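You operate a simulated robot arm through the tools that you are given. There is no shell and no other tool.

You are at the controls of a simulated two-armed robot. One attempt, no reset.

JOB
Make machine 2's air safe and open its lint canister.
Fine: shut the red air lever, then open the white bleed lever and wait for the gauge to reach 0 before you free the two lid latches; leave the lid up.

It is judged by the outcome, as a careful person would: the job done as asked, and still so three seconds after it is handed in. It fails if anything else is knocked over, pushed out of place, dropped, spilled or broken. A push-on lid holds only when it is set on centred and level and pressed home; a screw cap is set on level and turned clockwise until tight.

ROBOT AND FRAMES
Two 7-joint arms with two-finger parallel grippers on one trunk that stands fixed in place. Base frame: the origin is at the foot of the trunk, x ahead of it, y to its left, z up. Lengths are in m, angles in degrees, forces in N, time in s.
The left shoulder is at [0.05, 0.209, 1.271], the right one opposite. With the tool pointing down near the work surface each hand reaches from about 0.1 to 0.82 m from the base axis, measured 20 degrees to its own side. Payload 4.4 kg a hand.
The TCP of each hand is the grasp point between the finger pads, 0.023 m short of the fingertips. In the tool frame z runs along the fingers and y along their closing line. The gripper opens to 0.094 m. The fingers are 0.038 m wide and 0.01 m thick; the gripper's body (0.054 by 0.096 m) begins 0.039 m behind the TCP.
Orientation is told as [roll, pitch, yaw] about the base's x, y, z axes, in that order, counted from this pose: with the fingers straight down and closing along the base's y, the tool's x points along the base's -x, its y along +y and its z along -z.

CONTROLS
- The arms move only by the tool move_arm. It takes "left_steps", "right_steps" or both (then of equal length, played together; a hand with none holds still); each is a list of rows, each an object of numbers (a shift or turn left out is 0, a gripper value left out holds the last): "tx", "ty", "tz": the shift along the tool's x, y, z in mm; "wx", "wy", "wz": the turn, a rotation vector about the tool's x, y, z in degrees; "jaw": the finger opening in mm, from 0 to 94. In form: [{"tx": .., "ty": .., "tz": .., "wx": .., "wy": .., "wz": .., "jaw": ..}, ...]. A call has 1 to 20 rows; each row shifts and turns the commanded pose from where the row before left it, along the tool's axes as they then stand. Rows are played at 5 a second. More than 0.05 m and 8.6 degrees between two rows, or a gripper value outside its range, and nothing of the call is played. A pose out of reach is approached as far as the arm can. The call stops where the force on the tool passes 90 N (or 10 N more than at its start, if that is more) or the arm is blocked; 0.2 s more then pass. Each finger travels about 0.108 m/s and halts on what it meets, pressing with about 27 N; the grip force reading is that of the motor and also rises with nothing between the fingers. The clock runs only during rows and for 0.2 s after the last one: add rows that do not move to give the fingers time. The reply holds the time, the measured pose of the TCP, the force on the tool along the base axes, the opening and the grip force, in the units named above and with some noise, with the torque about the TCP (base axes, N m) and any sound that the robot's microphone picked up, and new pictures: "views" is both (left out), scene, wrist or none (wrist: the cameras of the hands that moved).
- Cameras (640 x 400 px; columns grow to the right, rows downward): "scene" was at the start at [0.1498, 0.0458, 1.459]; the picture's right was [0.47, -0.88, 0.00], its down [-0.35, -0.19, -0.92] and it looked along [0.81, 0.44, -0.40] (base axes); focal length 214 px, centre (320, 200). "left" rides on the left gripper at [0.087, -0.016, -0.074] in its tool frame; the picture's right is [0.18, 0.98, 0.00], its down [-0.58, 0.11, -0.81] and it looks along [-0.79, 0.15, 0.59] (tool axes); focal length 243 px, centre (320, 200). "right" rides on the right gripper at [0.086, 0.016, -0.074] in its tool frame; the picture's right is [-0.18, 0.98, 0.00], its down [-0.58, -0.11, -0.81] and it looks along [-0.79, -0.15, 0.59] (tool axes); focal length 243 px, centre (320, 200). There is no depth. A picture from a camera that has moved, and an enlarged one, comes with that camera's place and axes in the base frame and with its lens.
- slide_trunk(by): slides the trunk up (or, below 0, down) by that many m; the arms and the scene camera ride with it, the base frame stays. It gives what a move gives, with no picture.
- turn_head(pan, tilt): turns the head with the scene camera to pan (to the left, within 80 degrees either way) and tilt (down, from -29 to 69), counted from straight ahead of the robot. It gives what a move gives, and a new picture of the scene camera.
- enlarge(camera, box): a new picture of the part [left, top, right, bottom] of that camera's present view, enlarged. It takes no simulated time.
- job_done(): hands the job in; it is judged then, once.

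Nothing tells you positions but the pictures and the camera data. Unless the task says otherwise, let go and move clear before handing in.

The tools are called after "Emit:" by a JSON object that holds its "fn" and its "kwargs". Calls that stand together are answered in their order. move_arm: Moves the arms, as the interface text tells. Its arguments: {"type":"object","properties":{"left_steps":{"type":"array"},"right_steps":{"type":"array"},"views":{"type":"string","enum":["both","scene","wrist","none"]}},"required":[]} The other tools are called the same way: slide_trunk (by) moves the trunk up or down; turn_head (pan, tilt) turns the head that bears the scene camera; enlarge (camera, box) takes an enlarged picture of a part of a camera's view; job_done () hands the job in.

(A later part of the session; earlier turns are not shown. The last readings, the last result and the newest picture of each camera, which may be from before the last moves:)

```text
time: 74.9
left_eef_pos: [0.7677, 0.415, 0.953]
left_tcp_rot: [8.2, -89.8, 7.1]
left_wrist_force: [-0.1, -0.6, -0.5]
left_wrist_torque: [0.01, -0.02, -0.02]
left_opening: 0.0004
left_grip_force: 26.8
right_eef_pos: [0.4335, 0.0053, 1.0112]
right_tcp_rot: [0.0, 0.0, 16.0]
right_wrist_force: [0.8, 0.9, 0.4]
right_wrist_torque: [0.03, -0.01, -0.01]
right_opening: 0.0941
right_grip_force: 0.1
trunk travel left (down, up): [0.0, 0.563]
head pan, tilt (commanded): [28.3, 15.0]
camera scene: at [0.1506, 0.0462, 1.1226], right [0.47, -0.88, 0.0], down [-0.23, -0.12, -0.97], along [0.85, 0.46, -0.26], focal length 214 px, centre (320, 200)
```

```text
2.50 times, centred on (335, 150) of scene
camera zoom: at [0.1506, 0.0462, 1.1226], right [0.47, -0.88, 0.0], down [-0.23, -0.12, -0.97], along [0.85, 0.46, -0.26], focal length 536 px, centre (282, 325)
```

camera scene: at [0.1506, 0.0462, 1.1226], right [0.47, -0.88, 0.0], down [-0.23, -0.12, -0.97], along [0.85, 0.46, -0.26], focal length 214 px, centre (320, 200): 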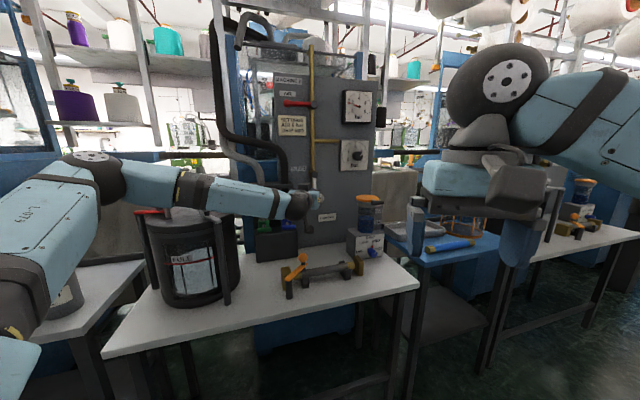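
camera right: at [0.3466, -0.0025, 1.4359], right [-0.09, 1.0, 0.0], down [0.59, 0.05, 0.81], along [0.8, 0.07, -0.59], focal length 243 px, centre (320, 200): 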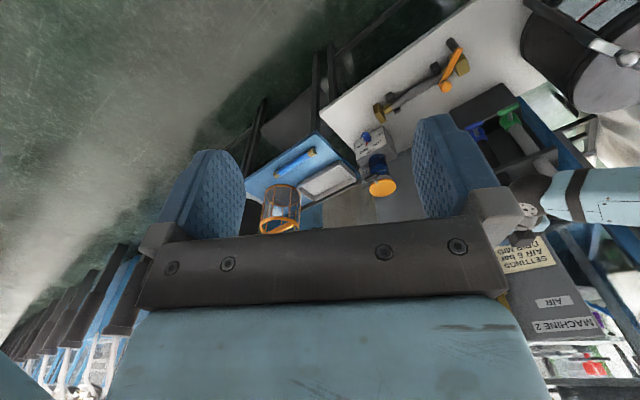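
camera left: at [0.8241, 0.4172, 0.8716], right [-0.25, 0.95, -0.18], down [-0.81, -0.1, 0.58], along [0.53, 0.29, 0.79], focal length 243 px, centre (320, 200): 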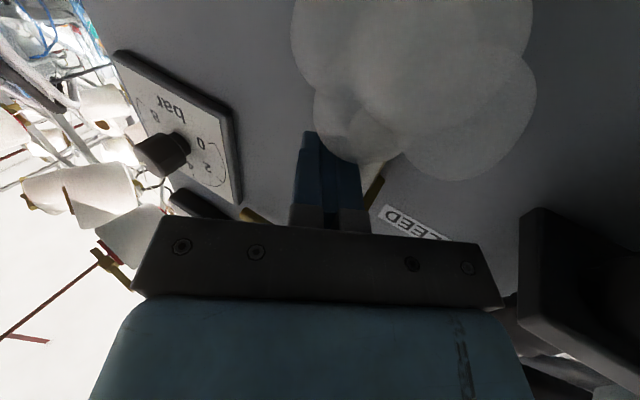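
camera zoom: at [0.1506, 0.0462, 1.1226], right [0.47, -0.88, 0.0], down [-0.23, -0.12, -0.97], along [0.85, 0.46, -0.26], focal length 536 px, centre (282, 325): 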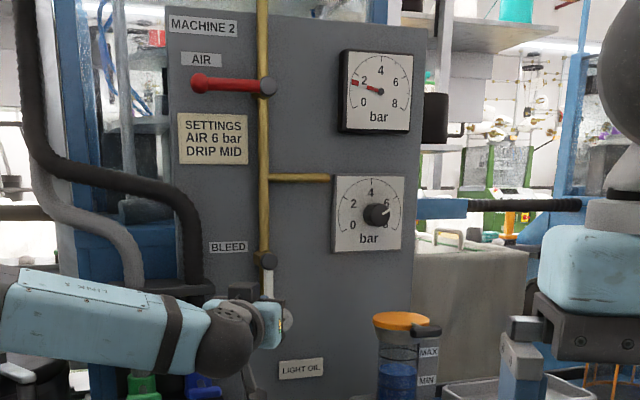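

The gauge is near 1.5 and dropping. I'll raise the trunk and bring the hand back to tool-down, giving the air time to reach zero, then look at the canister latches.

Emit:
{"fn": "slide_trunk", "kwargs": {"by": 0.35}}

Emit:
{"fn": "move_arm", "kwargs": {"left_steps": [{"tz": -40}, {"tz": -40}, {"tz": -40}, {"tz": -40}, {"wy": 7.5}, {"wy": 7.5}, {"wy": 7.5}, {"wy": 7.5}, {"wy": 7.5}, {"wy": 7.5}, {"wy": 7.5}, {"wy": 7.5}, {"wy": 7.5}, {"wy": 7.5}, {"wy": 7.5}, {"wy": 7.5}, {"tx": 40}, {"tx": 40}, {"tx": 40}, {"tx": 40}], "views": "both"}}

Emit:
{"fn": "enlarge", "kwargs": {"camera": "scene", "box": [270, 130, 400, 290]}}

```text
time: 78.3
left_eef_pos: [0.768, 0.4136, 1.3021]
left_tcp_rot: [9.5, -89.8, 5.7]
left_wrist_force: [-0.2, 0.1, -0.4]
left_wrist_torque: [0.02, 0.03, 0.03]
left_opening: 0.0
left_grip_force: 27.3
right_eef_pos: [0.4342, 0.0054, 1.3612]
right_tcp_rot: [0.1, 0.0, 16.1]
right_wrist_force: [0.6, 0.5, 0.4]
right_wrist_torque: [0.0, 0.03, -0.02]
right_opening: 0.094
right_grip_force: 0.0
trunk travel left (down, up): [-0.35, 0.213]
head pan, tilt (commanded): [28.3, 15.0]
```

```text
time: 82.5
left_eef_pos: [0.4558, 0.3292, 1.3015]
left_tcp_rot: [0.0, 0.1, 15.3]
left_wrist_force: [0.4, 0.2, -0.6]
left_wrist_torque: [-0.01, -0.01, -0.01]
left_opening: 0.0001
left_grip_force: 27.2
right_eef_pos: [0.4318, 0.0057, 1.3619]
right_tcp_rot: [0.0, -0.2, 15.9]
right_wrist_force: [0.0, -0.3, -0.2]
right_wrist_torque: [0.01, -0.01, -0.01]
right_opening: 0.0941
right_grip_force: 0.0
trunk travel left (down, up): [-0.35, 0.213]
head pan, tilt (commanded): [28.3, 15.0]
camera scene: at [0.1485, 0.0459, 1.473], right [0.47, -0.88, 0.0], down [-0.23, -0.12, -0.97], along [0.85, 0.46, -0.26], focal length 214 px, centre (320, 200)
camera left: at [0.3746, 0.2913, 1.3768], right [-0.43, 0.9, 0.0], down [0.53, 0.26, 0.81], along [0.73, 0.35, -0.59], focal length 243 px, centre (320, 200)
```

scene: 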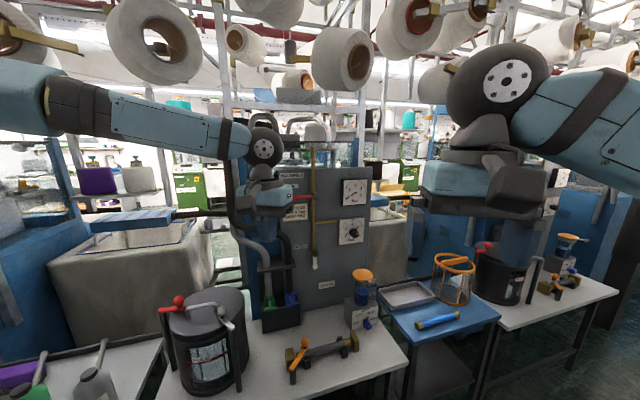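
left: 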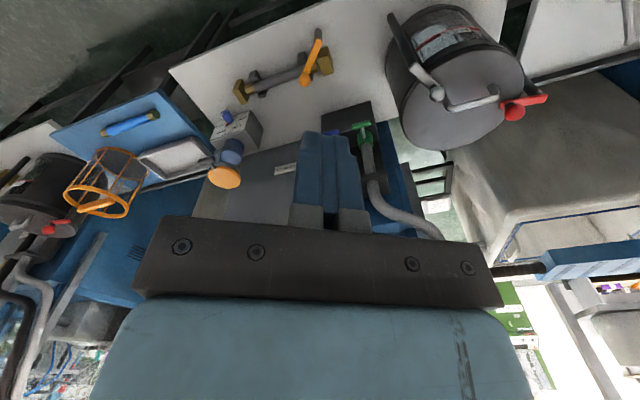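

```text
2.50 times, centred on (335, 210) of scene
camera zoom: at [0.1485, 0.0459, 1.473], right [0.47, -0.88, 0.0], down [-0.23, -0.12, -0.97], along [0.85, 0.46, -0.26], focal length 536 px, centre (282, 175)
```

zoom: 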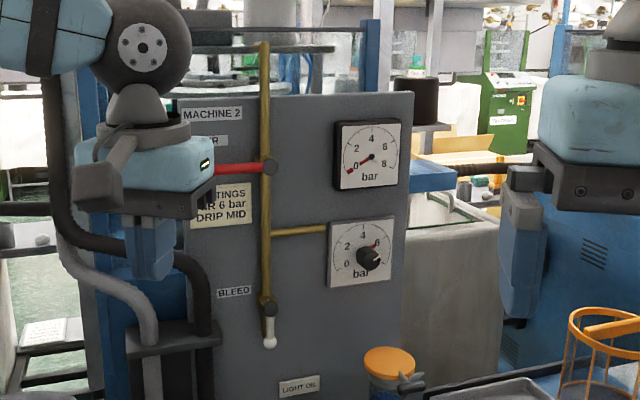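

The red lever points left, the white lever points down, and the gauge is close to zero. I'll zoom in on the gauge and the canister.

Emit:
{"fn": "enlarge", "kwargs": {"camera": "scene", "box": [335, 172, 375, 212]}}

Emit:
{"fn": "enlarge", "kwargs": {"camera": "scene", "box": [145, 275, 265, 395]}}

Emit:
{"fn": "enlarge", "kwargs": {"camera": "left", "box": [370, 0, 570, 160]}}

```text
10.00 times, centred on (355, 192) of scene
camera zoom: at [0.1485, 0.0459, 1.473], right [0.47, -0.88, 0.0], down [-0.23, -0.12, -0.97], along [0.85, 0.46, -0.26], focal length 2145 px, centre (-30, 280)
```

zoom: 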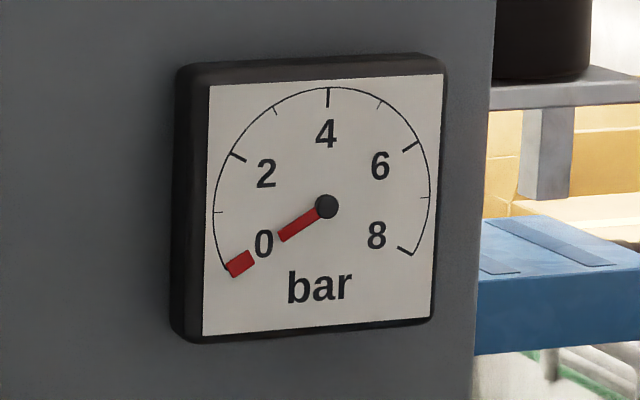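

```text
3.33 times, centred on (205, 335) of scene
camera zoom: at [0.1485, 0.0459, 1.473], right [0.47, -0.88, 0.0], down [-0.23, -0.12, -0.97], along [0.85, 0.46, -0.26], focal length 715 px, centre (703, -250)
```

zoom: 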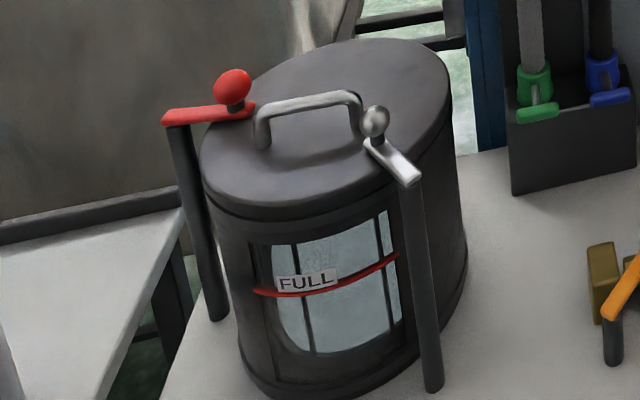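

```text
2.50 times, centred on (470, 80) of left
camera zoom: at [0.3746, 0.2913, 1.3768], right [-0.43, 0.9, 0.0], down [0.53, 0.26, 0.81], along [0.73, 0.35, -0.59], focal length 606 px, centre (-55, 500)
```

zoom: 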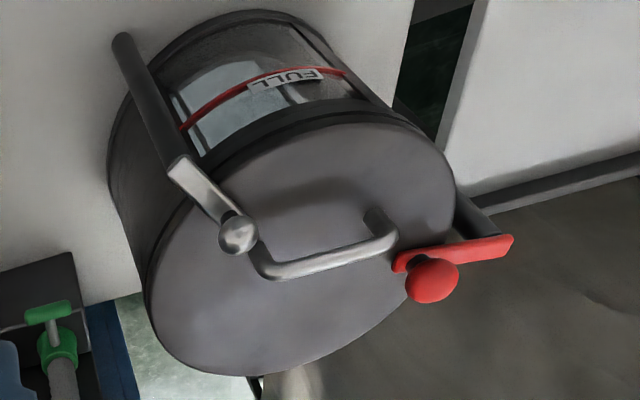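

The gauge reads 0 bar. Each canister latch is a short arm on a post with a ball knob reaching over the lid rim, and the lid has a handle toward the front. I'll put the left hand camera above the canister for a better look.

Emit:
{"fn": "move_arm", "kwargs": {"left_steps": [{"tx": -6, "ty": 38.3, "tz": 14}, {"tx": -6, "ty": 38.3, "tz": 14}, {"tx": -6, "ty": 38.3, "tz": 14}, {"tx": -6, "ty": 38.3, "tz": 14}, {"tx": -6, "ty": 38.3, "tz": 14}, {"tx": -6, "ty": 38.3, "tz": 14}, {"wz": -7.5}, {"wz": -7.5}, {"wz": -7.5}, {"wz": -7.5}, {"wy": 8}, {"wy": 8}, {"wy": 8}, {"wy": 8}, {"wy": 8}], "views": "both"}}

```text
time: 85.7
left_eef_pos: [0.4341, 0.5616, 1.2197]
left_tcp_rot: [0.2, 40.2, 45.3]
left_wrist_force: [0.9, -0.6, -0.6]
left_wrist_torque: [0.01, -0.04, -0.03]
left_opening: 0.0
left_grip_force: 26.8
right_eef_pos: [0.4336, 0.0059, 1.3608]
right_tcp_rot: [0.0, 0.0, 16.0]
right_wrist_force: [-0.3, -0.2, 1.4]
right_wrist_torque: [0.01, 0.02, 0.04]
right_opening: 0.094
right_grip_force: 0.1
trunk travel left (down, up): [-0.35, 0.213]
head pan, tilt (commanded): [28.3, 15.0]
camera scene: at [0.1512, 0.0463, 1.4726], right [0.47, -0.88, 0.0], down [-0.23, -0.12, -0.97], along [0.85, 0.46, -0.26], focal length 214 px, centre (320, 200)
camera left: at [0.4317, 0.5385, 1.332], right [-0.8, 0.59, 0.12], down [0.6, 0.76, 0.24], along [0.05, 0.26, -0.96], focal length 243 px, centre (320, 200)
```

scene: 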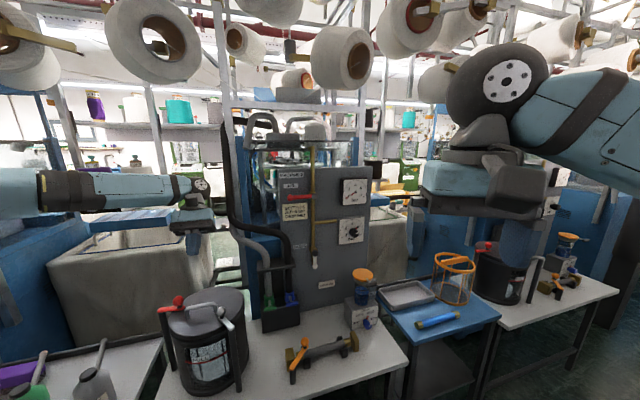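
left: 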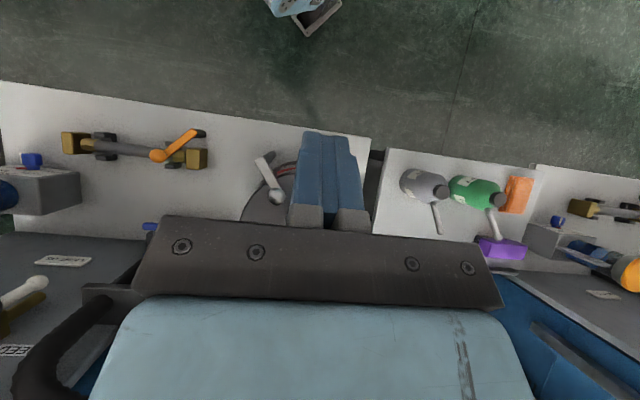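

The canister is hidden behind the fingers. I'll move the hand further past it and open the jaw to get a clear overhead view.

Emit:
{"fn": "move_arm", "kwargs": {"left_steps": [{"tx": -30, "tz": -25.7, "jaw": 94}, {"tx": -30, "tz": -25.7}, {"tx": -30, "tz": -25.7}, {"tx": -30, "tz": -25.7}, {"tx": -15, "tz": -13}], "views": "wrist"}}

Emit:
{"fn": "enlarge", "kwargs": {"camera": "left", "box": [200, 0, 440, 180]}}

```text
time: 86.9
left_eef_pos: [0.5576, 0.6881, 1.2229]
left_tcp_rot: [0.2, 40.1, 45.2]
left_wrist_force: [-0.5, -0.6, 0.6]
left_wrist_torque: [0.02, 0.02, 0.01]
left_opening: 0.0938
left_grip_force: 0.1
right_eef_pos: [0.4339, 0.0054, 1.3609]
right_tcp_rot: [0.0, -0.1, 16.0]
right_wrist_force: [-0.1, -0.6, -0.8]
right_wrist_torque: [0.02, -0.01, -0.01]
right_opening: 0.094
right_grip_force: 0.1
trunk travel left (down, up): [-0.35, 0.213]
head pan, tilt (commanded): [28.3, 15.0]
camera left: at [0.5567, 0.6633, 1.3347], right [-0.8, 0.59, 0.12], down [0.6, 0.76, 0.24], along [0.05, 0.27, -0.96], focal length 243 px, centre (320, 200)
```

left: 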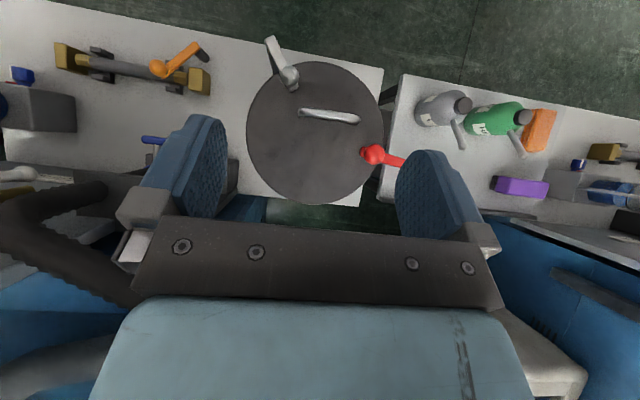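

```text
2.22 times, centred on (320, 90) of left
camera zoom: at [0.5567, 0.6633, 1.3347], right [-0.8, 0.59, 0.12], down [0.6, 0.76, 0.24], along [0.05, 0.27, -0.96], focal length 539 px, centre (320, 444)
```

zoom: 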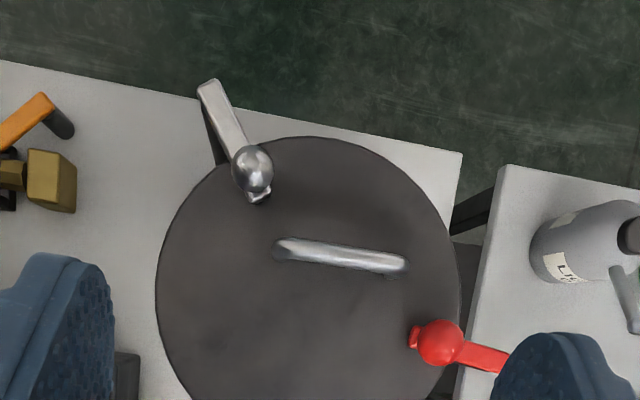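

Now I have a clear overhead view: lid centre is near [0.518, 0.678] with radius 0.113. I'll check the rear rim for the hinge and look at both latches closely.

Emit:
{"fn": "enlarge", "kwargs": {"camera": "left", "box": [230, 130, 410, 240]}}

Emit:
{"fn": "enlarge", "kwargs": {"camera": "left", "box": [250, 20, 350, 100]}}

Emit:
{"fn": "enlarge", "kwargs": {"camera": "left", "box": [340, 110, 440, 190]}}

Emit:
{"fn": "enlarge", "kwargs": {"camera": "scene", "box": [150, 270, 260, 400]}}

```text
3.56 times, centred on (320, 185) of left
camera zoom: at [0.5567, 0.6633, 1.3347], right [-0.8, 0.59, 0.12], down [0.6, 0.76, 0.24], along [0.05, 0.27, -0.96], focal length 863 px, centre (320, 253)
```

zoom: 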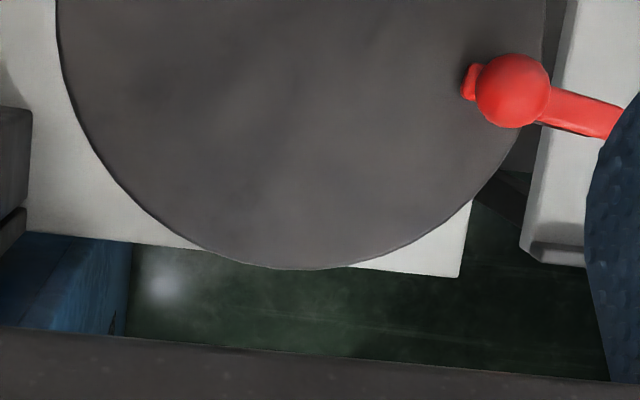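

```text
5.00 times, centred on (300, 60) of left
camera zoom: at [0.5567, 0.6633, 1.3347], right [-0.8, 0.59, 0.12], down [0.6, 0.76, 0.24], along [0.05, 0.27, -0.96], focal length 1213 px, centre (420, 900)
```

zoom: 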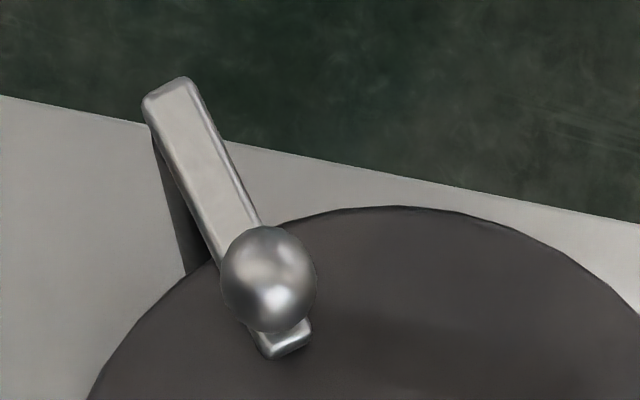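

```text
5.00 times, centred on (390, 150) of left
camera zoom: at [0.5567, 0.6633, 1.3347], right [-0.8, 0.59, 0.12], down [0.6, 0.76, 0.24], along [0.05, 0.27, -0.96], focal length 1213 px, centre (-30, 450)
```

zoom: 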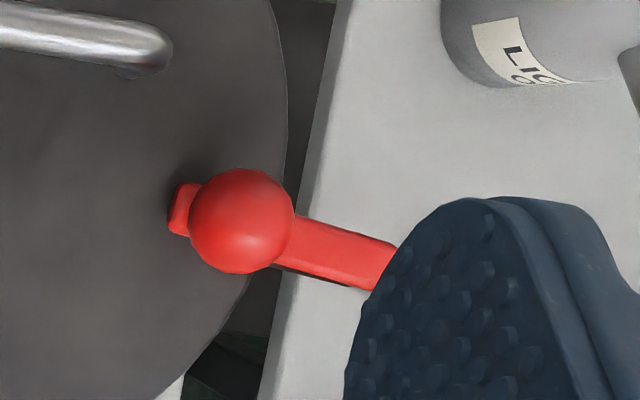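

```text
3.08 times, centred on (205, 335) of scene
camera zoom: at [0.1508, 0.0461, 1.4726], right [0.47, -0.88, 0.0], down [-0.23, -0.12, -0.97], along [0.85, 0.46, -0.26], focal length 660 px, centre (674, -215)
```

zoom: 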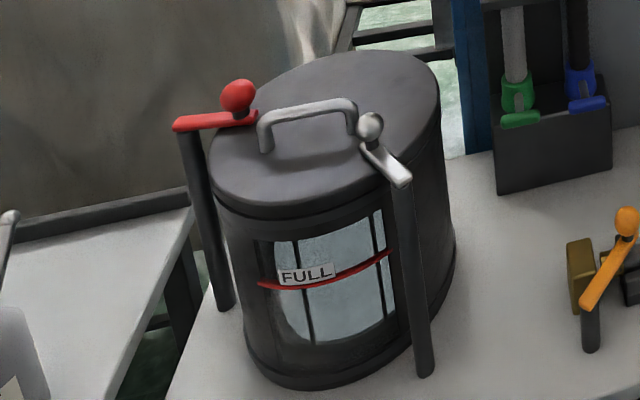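

I'll put the hand tool-down with the fingers closing along x. That way an open fork can straddle the white knob and try both swing directions gently.

Emit:
{"fn": "move_arm", "kwargs": {"left_steps": [{"wy": -8, "jaw": 56}, {"wy": -8}, {"wy": -8}, {"wy": -8}, {"wy": -8}, {"wz": -7.5}, {"wz": -7.5}, {"wz": -7.5}, {"wz": -7.5}, {"wz": -7.5}, {"wz": -7.5}], "views": "both"}}

```text
time: 89.3
left_eef_pos: [0.5593, 0.6876, 1.2212]
left_tcp_rot: [0.3, 0.0, 90.2]
left_wrist_force: [-0.3, 0.5, -0.5]
left_wrist_torque: [0.01, 0.0, 0.01]
left_opening: 0.0561
left_grip_force: 0.0
right_eef_pos: [0.4327, 0.0057, 1.3611]
right_tcp_rot: [0.0, 0.0, 16.0]
right_wrist_force: [-0.3, 0.0, 0.8]
right_wrist_torque: [0.02, 0.0, -0.03]
right_opening: 0.0942
right_grip_force: 0.0
trunk travel left (down, up): [-0.35, 0.213]
head pan, tilt (commanded): [28.3, 15.0]
camera scene: at [0.1507, 0.0461, 1.4726], right [0.47, -0.88, 0.0], down [-0.23, -0.12, -0.97], along [0.85, 0.46, -0.26], focal length 214 px, centre (320, 200)
camera left: at [0.5746, 0.6018, 1.2951], right [-0.98, -0.19, 0.0], down [-0.11, 0.58, 0.81], along [-0.15, 0.79, -0.59], focal length 243 px, centre (320, 200)
```

scene: 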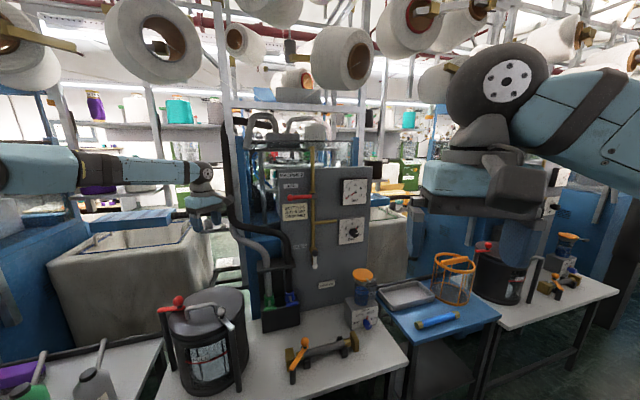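
left: 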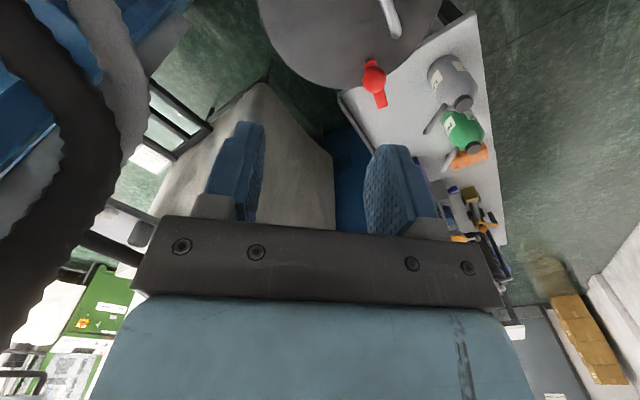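

Emit:
{"fn": "move_arm", "kwargs": {"left_steps": [{"tx": 30.5, "ty": 18.3}, {"tx": 30.5, "ty": 18.3}, {"tx": 30.5, "ty": 18.3}], "views": "none"}}

Emit:
{"fn": "slide_trunk", "kwargs": {"by": -0.13}}

Emit:
{"fn": "turn_head", "kwargs": {"pan": 45, "tilt": 25}}

Emit:
{"fn": "enlarge", "kwargs": {"camera": "left", "box": [160, 0, 480, 220]}}

```text
time: 90.1
left_eef_pos: [0.5039, 0.5953, 1.2214]
left_tcp_rot: [0.1, 0.0, 90.3]
left_wrist_force: [0.1, 0.2, -0.2]
left_wrist_torque: [0.02, 0.0, -0.01]
left_opening: 0.0558
left_grip_force: 0.1
right_eef_pos: [0.4331, 0.0053, 1.3622]
right_tcp_rot: [0.0, 0.1, 16.0]
right_wrist_force: [-0.4, 0.2, -0.5]
right_wrist_torque: [0.0, -0.03, -0.01]
right_opening: 0.0941
right_grip_force: 0.0
trunk travel left (down, up): [-0.35, 0.213]
head pan, tilt (commanded): [28.3, 15.0]
```

```text
time: 91.7
left_eef_pos: [0.504, 0.5964, 1.091]
left_tcp_rot: [0.0, 0.1, 90.1]
left_wrist_force: [-0.5, 0.3, 0.3]
left_wrist_torque: [0.02, -0.02, 0.0]
left_opening: 0.056
left_grip_force: 0.0
right_eef_pos: [0.4335, 0.0048, 1.2315]
right_tcp_rot: [0.0, 0.0, 16.0]
right_wrist_force: [-0.6, -0.7, -0.3]
right_wrist_torque: [-0.01, 0.02, 0.0]
right_opening: 0.0939
right_grip_force: 0.1
trunk travel left (down, up): [-0.22, 0.343]
head pan, tilt (commanded): [28.3, 15.0]
```

```text
time: 92.5
left_eef_pos: [0.5051, 0.5969, 1.0894]
left_tcp_rot: [0.2, 0.1, 90.2]
left_wrist_force: [-1.0, 0.2, -0.8]
left_wrist_torque: [-0.01, 0.01, -0.03]
left_opening: 0.0559
left_grip_force: 0.2
right_eef_pos: [0.4337, 0.0069, 1.2315]
right_tcp_rot: [0.0, 0.0, 15.9]
right_wrist_force: [0.2, 0.1, -0.1]
right_wrist_torque: [0.03, 0.01, -0.04]
right_opening: 0.0936
right_grip_force: 0.1
trunk travel left (down, up): [-0.22, 0.343]
head pan, tilt (commanded): [45.0, 25.0]
camera scene: at [0.1336, 0.067, 1.3264], right [0.71, -0.71, 0.0], down [-0.3, -0.3, -0.91], along [0.64, 0.64, -0.42], focal length 214 px, centre (320, 200)
```

scene: 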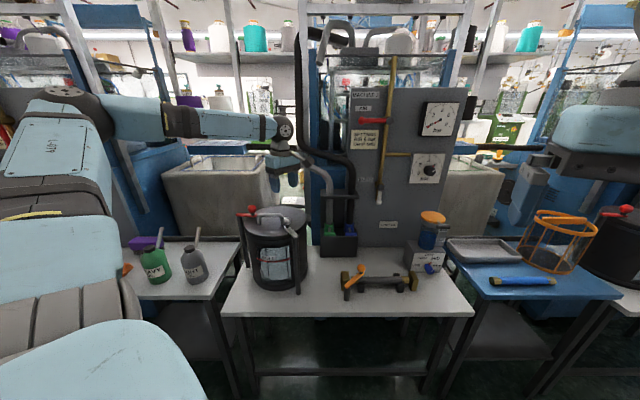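

```text
1.82 times, centred on (320, 110) of left
camera zoom: at [0.5204, 0.51, 1.1642], right [-0.98, -0.19, 0.0], down [-0.11, 0.58, 0.81], along [-0.15, 0.79, -0.59], focal length 441 px, centre (320, 364)
```

zoom: 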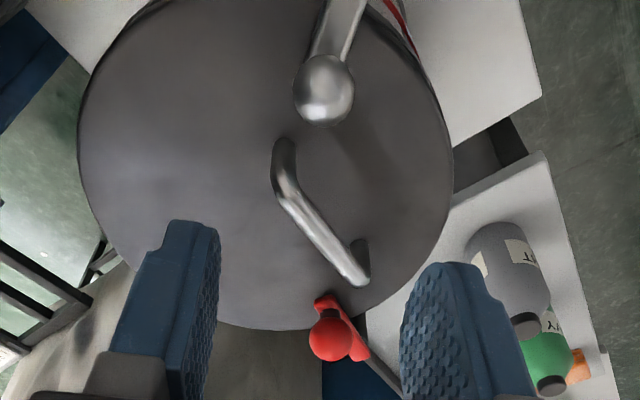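

The fork is right above the white knob. I'll descend so the fingertips sit either side of the ball, just above the lid.

Emit:
{"fn": "move_arm", "kwargs": {"left_steps": [{"tz": 30}, {"tz": 30}, {"tz": 25}, {"tz": 15}, {"tz": 10}, {"tz": 6}, {}], "views": "both"}}

Emit:
{"fn": "enlarge", "kwargs": {"camera": "scene", "box": [220, 130, 330, 300]}}

```text
time: 94.1
left_eef_pos: [0.5045, 0.5965, 0.974]
left_tcp_rot: [0.0, 0.0, 90.0]
left_wrist_force: [-0.4, 0.3, -0.1]
left_wrist_torque: [0.04, 0.0, 0.02]
left_opening: 0.0559
left_grip_force: 0.1
right_eef_pos: [0.434, 0.0067, 1.2314]
right_tcp_rot: [0.1, 0.0, 16.0]
right_wrist_force: [0.5, -0.8, 0.0]
right_wrist_torque: [-0.02, -0.01, 0.01]
right_opening: 0.0941
right_grip_force: 0.1
trunk travel left (down, up): [-0.22, 0.343]
head pan, tilt (commanded): [45.0, 25.0]
camera scene: at [0.1335, 0.067, 1.3264], right [0.71, -0.71, 0.0], down [-0.3, -0.3, -0.91], along [0.64, 0.64, -0.42], focal length 214 px, centre (320, 200)
camera left: at [0.5203, 0.5106, 1.0481], right [-0.98, -0.19, 0.0], down [-0.11, 0.58, 0.81], along [-0.15, 0.79, -0.59], focal length 243 px, centre (320, 200)
```

scene: 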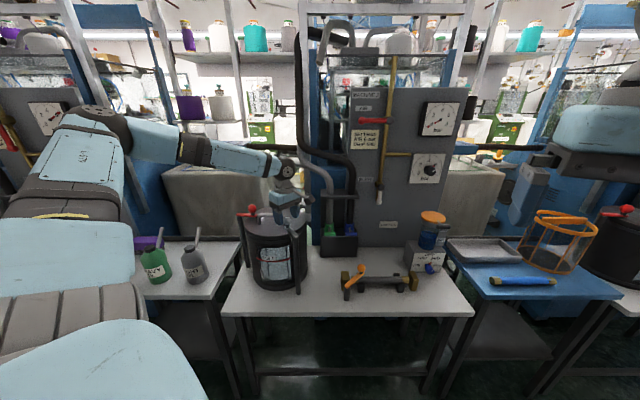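
left: 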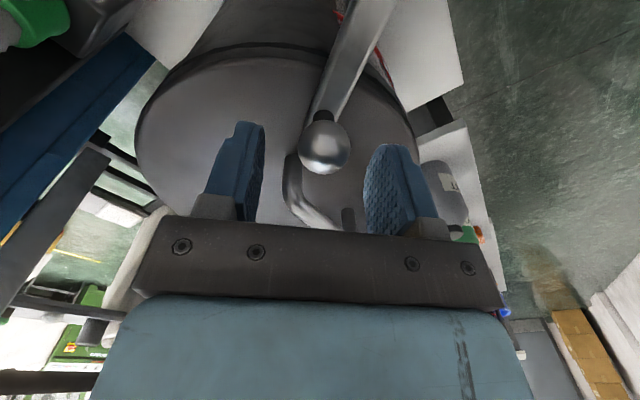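

```text
2.35 times, centred on (275, 215) of scene
camera zoom: at [0.1335, 0.067, 1.3264], right [0.71, -0.71, 0.0], down [-0.3, -0.3, -0.91], along [0.64, 0.64, -0.42], focal length 505 px, centre (426, 165)
```

zoom: 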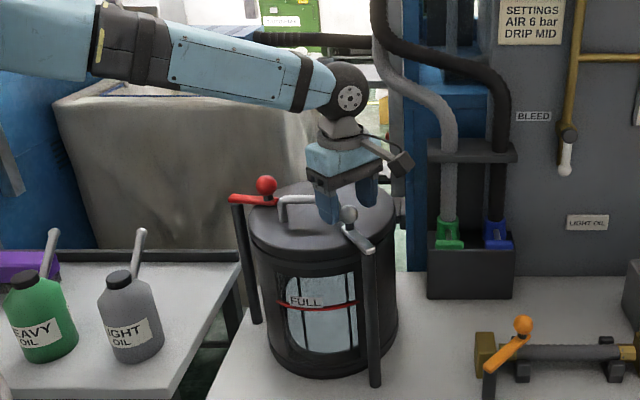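

The white knob sits between the fingers. I'll lower slightly and nudge toward −x to see if the latch swings that way.

Emit:
{"fn": "move_arm", "kwargs": {"left_steps": [{"tz": 6}, {"ty": 8}, {"ty": 6}, {"ty": 4}, {"ty": 4}, {}], "views": "wrist"}}

```text
time: 95.5
left_eef_pos: [0.4812, 0.5956, 0.9684]
left_tcp_rot: [0.1, 0.0, 90.1]
left_wrist_force: [-0.4, 0.5, -0.4]
left_wrist_torque: [0.04, -0.01, 0.02]
left_opening: 0.0564
left_grip_force: 0.4
right_eef_pos: [0.4336, 0.0059, 1.2318]
right_tcp_rot: [0.0, 0.1, 15.8]
right_wrist_force: [0.4, 0.7, -0.5]
right_wrist_torque: [0.01, 0.0, 0.04]
right_opening: 0.0943
right_grip_force: 0.2
trunk travel left (down, up): [-0.22, 0.343]
head pan, tilt (commanded): [45.0, 25.0]
camera left: at [0.4978, 0.5095, 1.0422], right [-0.98, -0.19, 0.0], down [-0.11, 0.58, 0.81], along [-0.15, 0.79, -0.59], focal length 243 px, centre (320, 200)
```

left: 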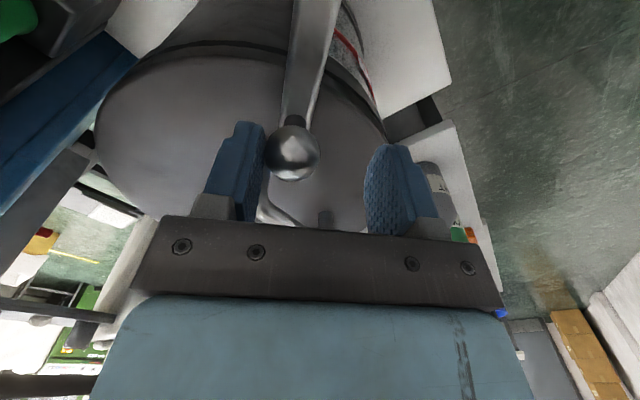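

The white latch moved about 8 mm with almost no force, so it swings toward −x. I'll follow its arc while turning the hand with it.

Emit:
{"fn": "move_arm", "kwargs": {"left_steps": [{"tx": 3.4, "ty": 13.5, "wz": -8}, {"tx": 5.6, "ty": 13.4, "wz": -8}, {"tx": 7.2, "ty": 13.1, "wz": -8}, {}], "views": "both"}}

```text
time: 96.5
left_eef_pos: [0.4465, 0.5755, 0.9682]
left_tcp_rot: [0.3, -0.2, 114.1]
left_wrist_force: [0.4, -0.3, 0.6]
left_wrist_torque: [0.03, 0.04, 0.01]
left_opening: 0.0561
left_grip_force: 0.1
right_eef_pos: [0.4339, 0.0066, 1.2314]
right_tcp_rot: [0.0, 0.0, 16.0]
right_wrist_force: [-0.1, 0.9, -1.1]
right_wrist_torque: [-0.01, 0.0, -0.03]
right_opening: 0.0939
right_grip_force: 0.0
trunk travel left (down, up): [-0.22, 0.343]
head pan, tilt (commanded): [45.0, 25.0]
camera scene: at [0.1337, 0.0671, 1.3264], right [0.71, -0.71, 0.0], down [-0.3, -0.3, -0.91], along [0.64, 0.64, -0.42], focal length 214 px, centre (320, 200)
camera left: at [0.4956, 0.5022, 1.042], right [-0.82, -0.57, 0.0], down [-0.34, 0.49, 0.81], along [-0.46, 0.66, -0.59], focal length 243 px, centre (320, 200)
```

scene: 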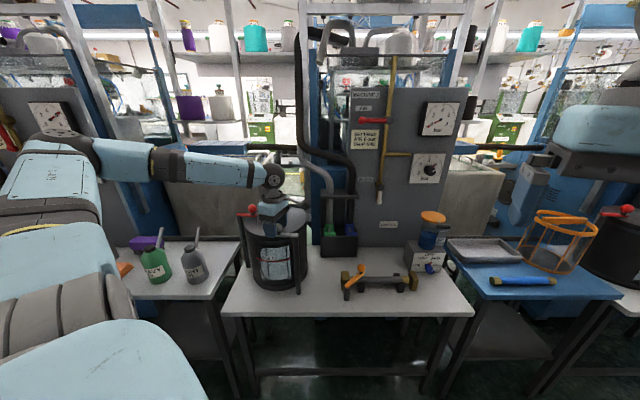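
left: 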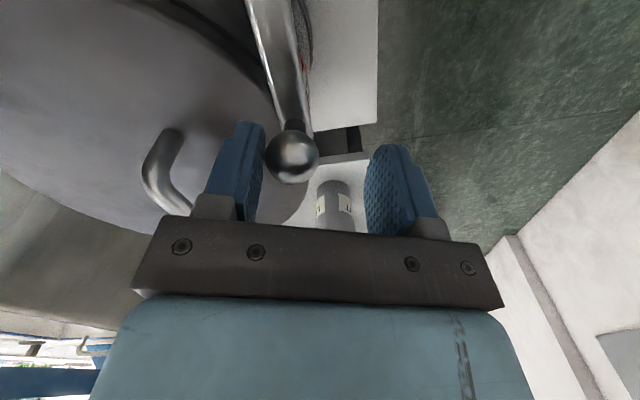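

Emit:
{"fn": "move_arm", "kwargs": {"left_steps": [{"tx": 8.7, "ty": 12.2, "wz": -8}, {"tx": 10.2, "ty": 11.4, "wz": -8}, {"tx": 10.8, "ty": 10.3, "wz": -6}, {"tx": 9, "ty": 8, "wz": -6}, {}], "views": "both"}}

Emit:
{"fn": "enlarge", "kwargs": {"camera": "scene", "box": [220, 130, 330, 300]}}

```text
time: 97.7
left_eef_pos: [0.4354, 0.522, 0.9675]
left_tcp_rot: [0.1, -0.1, 142.3]
left_wrist_force: [12.5, 27.3, 6.2]
left_wrist_torque: [0.66, -0.17, -0.07]
left_opening: 0.0689
left_grip_force: 14.9
right_eef_pos: [0.433, 0.0086, 1.2304]
right_tcp_rot: [-0.1, 0.0, 16.0]
right_wrist_force: [0.0, -0.2, 0.2]
right_wrist_torque: [0.02, -0.02, 0.05]
right_opening: 0.094
right_grip_force: 0.0
trunk travel left (down, up): [-0.22, 0.343]
head pan, tilt (commanded): [45.0, 25.0]
camera scene: at [0.1345, 0.0697, 1.3262], right [0.71, -0.71, 0.0], down [-0.3, -0.3, -0.91], along [0.64, 0.64, -0.42], focal length 214 px, centre (320, 200)
camera left: at [0.5132, 0.4822, 1.0415], right [-0.46, -0.89, 0.0], down [-0.53, 0.27, 0.81], along [-0.72, 0.37, -0.59], focal length 243 px, centre (320, 200)
```

scene: 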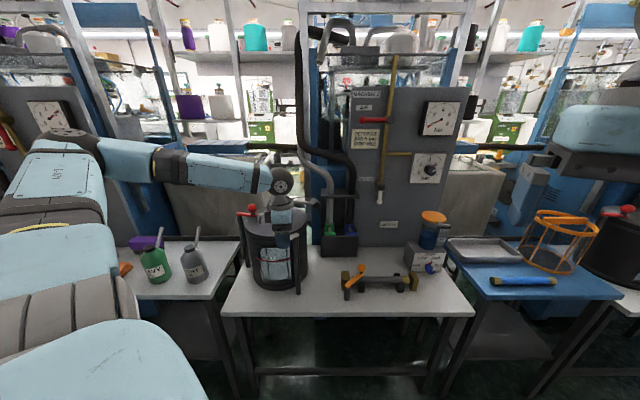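
left: 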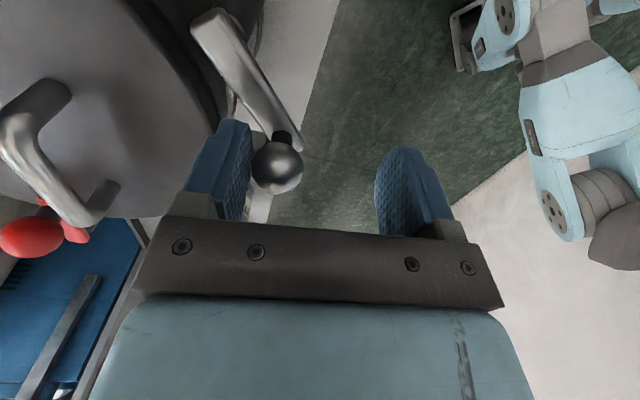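

```text
2.35 times, centred on (275, 215) of scene
camera zoom: at [0.1345, 0.0697, 1.3262], right [0.71, -0.71, 0.0], down [-0.3, -0.3, -0.91], along [0.64, 0.64, -0.42], focal length 505 px, centre (426, 165)
```

zoom: 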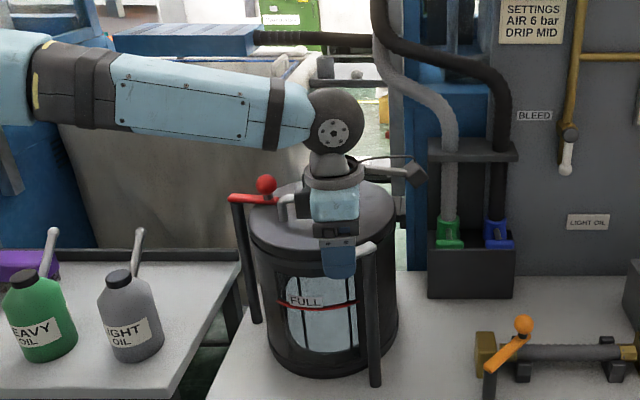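

The white latch has reached its stop and its arm is off the lid. I'll ease off, lift clear, turn the hand and move above the red latch knob.

Emit:
{"fn": "move_arm", "kwargs": {"left_steps": [{"ty": -7, "jaw": 56}, {"ty": -8}, {"tz": -30}, {"tz": -35}, {"tz": -35}, {"wz": 6.5}, {"wz": 6.5}, {"tx": -28, "ty": -27.2}, {"tx": -28, "ty": -27.2}, {"tx": -28, "ty": -27.2}, {"tx": -28, "ty": -27.2}, {"tx": -28, "ty": -27.2}, {"tx": -28, "ty": -27.2}], "views": "both"}}

Emit:
{"fn": "enlarge", "kwargs": {"camera": "scene", "box": [220, 130, 330, 300]}}

```text
time: 100.5
left_eef_pos: [0.4637, 0.7668, 1.0666]
left_tcp_rot: [0.2, 0.0, 129.1]
left_wrist_force: [-0.1, -0.1, 0.0]
left_wrist_torque: [0.04, -0.02, -0.02]
left_opening: 0.0558
left_grip_force: 0.0
right_eef_pos: [0.4341, 0.0058, 1.2312]
right_tcp_rot: [0.0, 0.0, 16.0]
right_wrist_force: [-0.8, 0.1, 0.4]
right_wrist_torque: [-0.02, -0.01, -0.01]
right_opening: 0.0938
right_grip_force: 0.1
trunk travel left (down, up): [-0.22, 0.343]
head pan, tilt (commanded): [45.0, 25.0]
camera scene: at [0.1337, 0.0672, 1.3263], right [0.71, -0.71, 0.0], down [-0.3, -0.3, -0.91], along [0.64, 0.64, -0.42], focal length 214 px, centre (320, 200)
camera left: at [0.5305, 0.709, 1.1392], right [-0.65, -0.76, 0.0], down [-0.45, 0.38, 0.81], along [-0.62, 0.52, -0.59], focal length 243 px, centre (320, 200)
```

scene: 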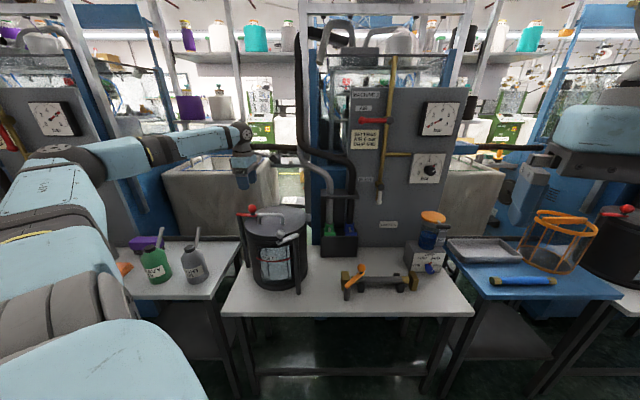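
left: 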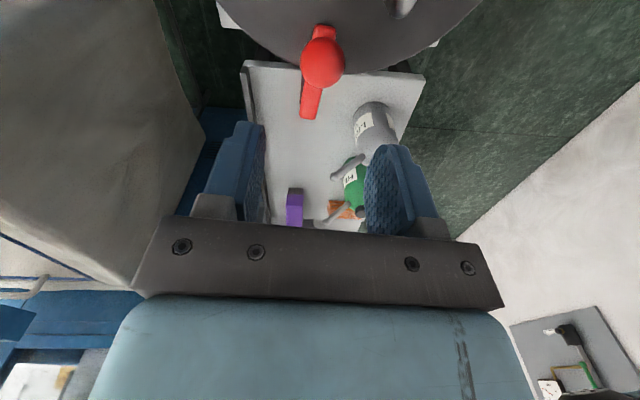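

```text
2.35 times, centred on (275, 215) of scene
camera zoom: at [0.1337, 0.0672, 1.3263], right [0.71, -0.71, 0.0], down [-0.3, -0.3, -0.91], along [0.64, 0.64, -0.42], focal length 505 px, centre (426, 165)
```

zoom: 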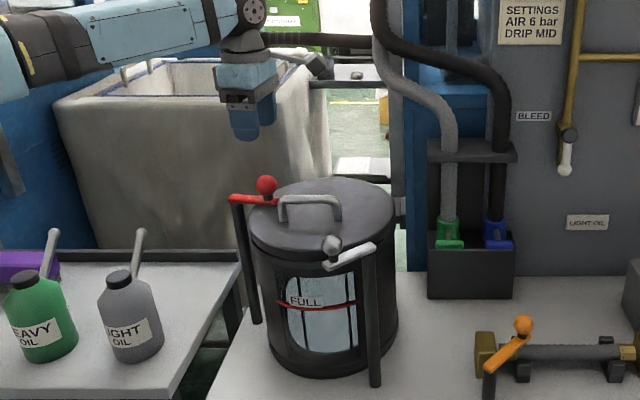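

The white latch is clearly swung off the lid and stays there. The fork is above the red knob; I'll descend around it.

Emit:
{"fn": "move_arm", "kwargs": {"left_steps": [{"tz": 30}, {"tz": 30}, {"tz": 20}, {"tz": 12}, {"tz": 8}, {}], "views": "wrist"}}

```text
time: 101.9
left_eef_pos: [0.464, 0.7653, 0.967]
left_tcp_rot: [0.1, 0.0, 129.2]
left_wrist_force: [0.0, 1.0, 0.4]
left_wrist_torque: [0.01, -0.02, 0.03]
left_opening: 0.0562
left_grip_force: 0.0
right_eef_pos: [0.4328, 0.0054, 1.2312]
right_tcp_rot: [0.0, 0.0, 16.1]
right_wrist_force: [-0.2, 0.6, -0.4]
right_wrist_torque: [-0.01, -0.03, -0.04]
right_opening: 0.094
right_grip_force: 0.0
trunk travel left (down, up): [-0.22, 0.343]
head pan, tilt (commanded): [45.0, 25.0]
camera left: at [0.5299, 0.708, 1.0421], right [-0.65, -0.76, 0.0], down [-0.45, 0.38, 0.81], along [-0.62, 0.52, -0.59], focal length 243 px, centre (320, 200)
```

left: 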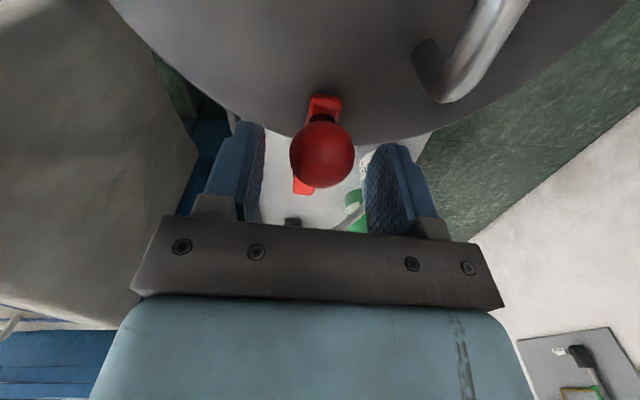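

The red ball is between the fingers. I'll nudge it toward the front (robot side) first.

Emit:
{"fn": "move_arm", "kwargs": {"left_steps": [{"ty": 7}, {"ty": 5}, {"ty": 3}, {"ty": 3}, {}], "views": "wrist"}}

```text
time: 103.1
left_eef_pos: [0.4493, 0.7534, 0.968]
left_tcp_rot: [0.1, -0.1, 129.0]
left_wrist_force: [1.9, 1.5, 0.3]
left_wrist_torque: [0.0, -0.03, -0.02]
left_opening: 0.0567
left_grip_force: 0.9
right_eef_pos: [0.4331, 0.0057, 1.2309]
right_tcp_rot: [-0.1, 0.0, 16.0]
right_wrist_force: [-0.3, 0.0, -0.1]
right_wrist_torque: [0.0, -0.01, -0.01]
right_opening: 0.094
right_grip_force: 0.1
trunk travel left (down, up): [-0.22, 0.343]
head pan, tilt (commanded): [45.0, 25.0]
camera left: at [0.5165, 0.6974, 1.0427], right [-0.65, -0.76, 0.0], down [-0.45, 0.38, 0.81], along [-0.62, 0.52, -0.59], focal length 243 px, centre (320, 200)
```

left: 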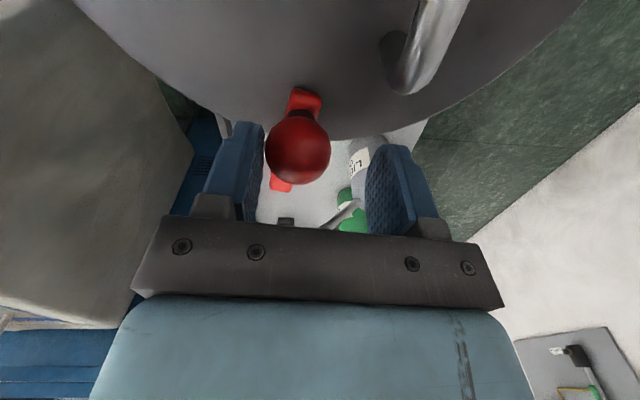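

Emit:
{"fn": "move_arm", "kwargs": {"left_steps": [{"ty": 3}, {"ty": 3}, {}], "views": "wrist"}}

```text
time: 103.9
left_eef_pos: [0.446, 0.7511, 0.9677]
left_tcp_rot: [0.2, -0.1, 129.1]
left_wrist_force: [0.2, -0.2, -0.3]
left_wrist_torque: [0.0, 0.0, 0.0]
left_opening: 0.0563
left_grip_force: 0.0
right_eef_pos: [0.4326, 0.0057, 1.2314]
right_tcp_rot: [0.0, 0.0, 16.0]
right_wrist_force: [-0.7, -0.1, -0.4]
right_wrist_torque: [0.02, 0.01, 0.0]
right_opening: 0.0937
right_grip_force: 0.0
trunk travel left (down, up): [-0.22, 0.343]
head pan, tilt (commanded): [45.0, 25.0]
camera left: at [0.512, 0.6939, 1.0419], right [-0.65, -0.76, 0.0], down [-0.45, 0.38, 0.81], along [-0.62, 0.52, -0.59], focal length 243 px, centre (320, 200)
```

left: 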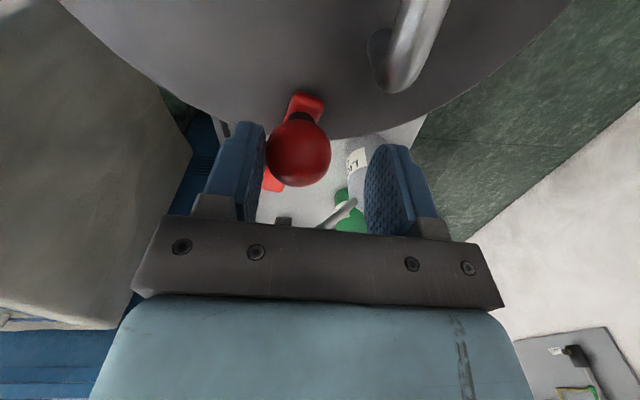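

The red latch also swings freely toward the front. I'll follow its arc, turning the hand with it.

Emit:
{"fn": "move_arm", "kwargs": {"left_steps": [{"tx": -6.4, "ty": 11.8, "wz": 8}, {"tx": -7.3, "ty": 12.6, "wz": 8}, {"tx": -8.7, "ty": 11.8, "wz": 8}, {"tx": -10.3, "ty": 10.9, "wz": 8}, {}], "views": "wrist"}}

Emit:
{"fn": "enlarge", "kwargs": {"camera": "scene", "box": [220, 130, 330, 300]}}

```text
time: 105.1
left_eef_pos: [0.3906, 0.7586, 0.9682]
left_tcp_rot: [0.3, 0.0, 97.0]
left_wrist_force: [0.3, 0.6, -0.5]
left_wrist_torque: [0.01, 0.0, -0.01]
left_opening: 0.0561
left_grip_force: 0.2
right_eef_pos: [0.4335, 0.0058, 1.2314]
right_tcp_rot: [-0.1, 0.0, 16.0]
right_wrist_force: [1.1, -0.5, -0.6]
right_wrist_torque: [0.0, -0.02, -0.02]
right_opening: 0.0941
right_grip_force: 0.0
trunk travel left (down, up): [-0.22, 0.343]
head pan, tilt (commanded): [45.0, 25.0]
camera left: at [0.4157, 0.6744, 1.0429], right [-0.95, -0.3, 0.0], down [-0.18, 0.56, 0.81], along [-0.25, 0.77, -0.59], focal length 243 px, centre (320, 200)
```

left: 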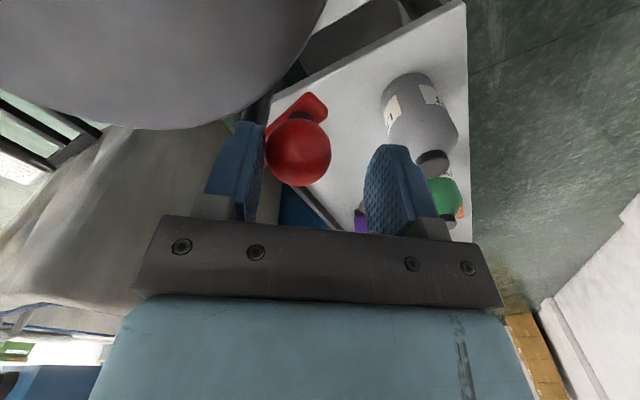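

```text
2.35 times, centred on (275, 215) of scene
camera zoom: at [0.1337, 0.0671, 1.3264], right [0.71, -0.71, 0.0], down [-0.3, -0.3, -0.91], along [0.64, 0.64, -0.42], focal length 505 px, centre (426, 165)
```

zoom: 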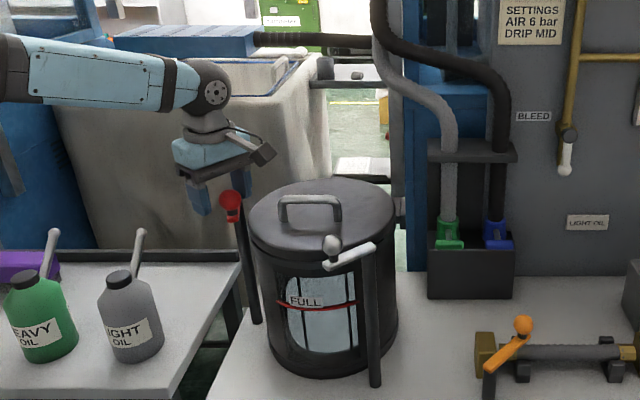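

The red latch is already off the lid. I'll take it the rest of the way toward its stop.

Emit:
{"fn": "move_arm", "kwargs": {"left_steps": [{"tx": -11.6, "ty": 9.8, "wz": 8}, {"tx": -5.7, "ty": 4.2, "wz": 4}, {}], "views": "wrist"}}

Emit:
{"fn": "enlarge", "kwargs": {"camera": "scene", "box": [220, 130, 330, 300]}}

```text
time: 105.9
left_eef_pos: [0.3749, 0.7755, 0.9681]
left_tcp_rot: [0.2, 0.0, 85.1]
left_wrist_force: [0.4, 0.6, 0.5]
left_wrist_torque: [0.03, -0.01, 0.0]
left_opening: 0.0561
left_grip_force: 0.2
right_eef_pos: [0.4331, 0.0043, 1.2312]
right_tcp_rot: [0.0, 0.0, 16.0]
right_wrist_force: [-0.4, 0.0, 0.1]
right_wrist_torque: [-0.02, -0.01, -0.01]
right_opening: 0.0941
right_grip_force: 0.0
trunk travel left (down, up): [-0.22, 0.343]
head pan, tilt (commanded): [45.0, 25.0]
camera left: at [0.3831, 0.687, 1.042], right [-1.0, -0.1, 0.0], down [-0.06, 0.59, 0.81], along [-0.08, 0.8, -0.59], focal length 243 px, centre (320, 200)
```

left: 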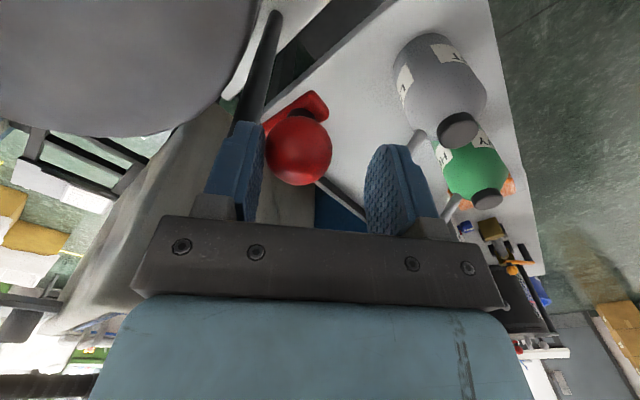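

```text
2.35 times, centred on (275, 215) of scene
camera zoom: at [0.1336, 0.0671, 1.3264], right [0.71, -0.71, 0.0], down [-0.3, -0.3, -0.91], along [0.64, 0.64, -0.42], focal length 505 px, centre (426, 165)
```

zoom: 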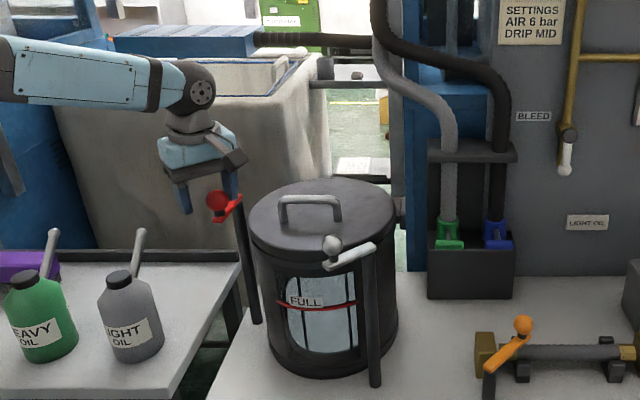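

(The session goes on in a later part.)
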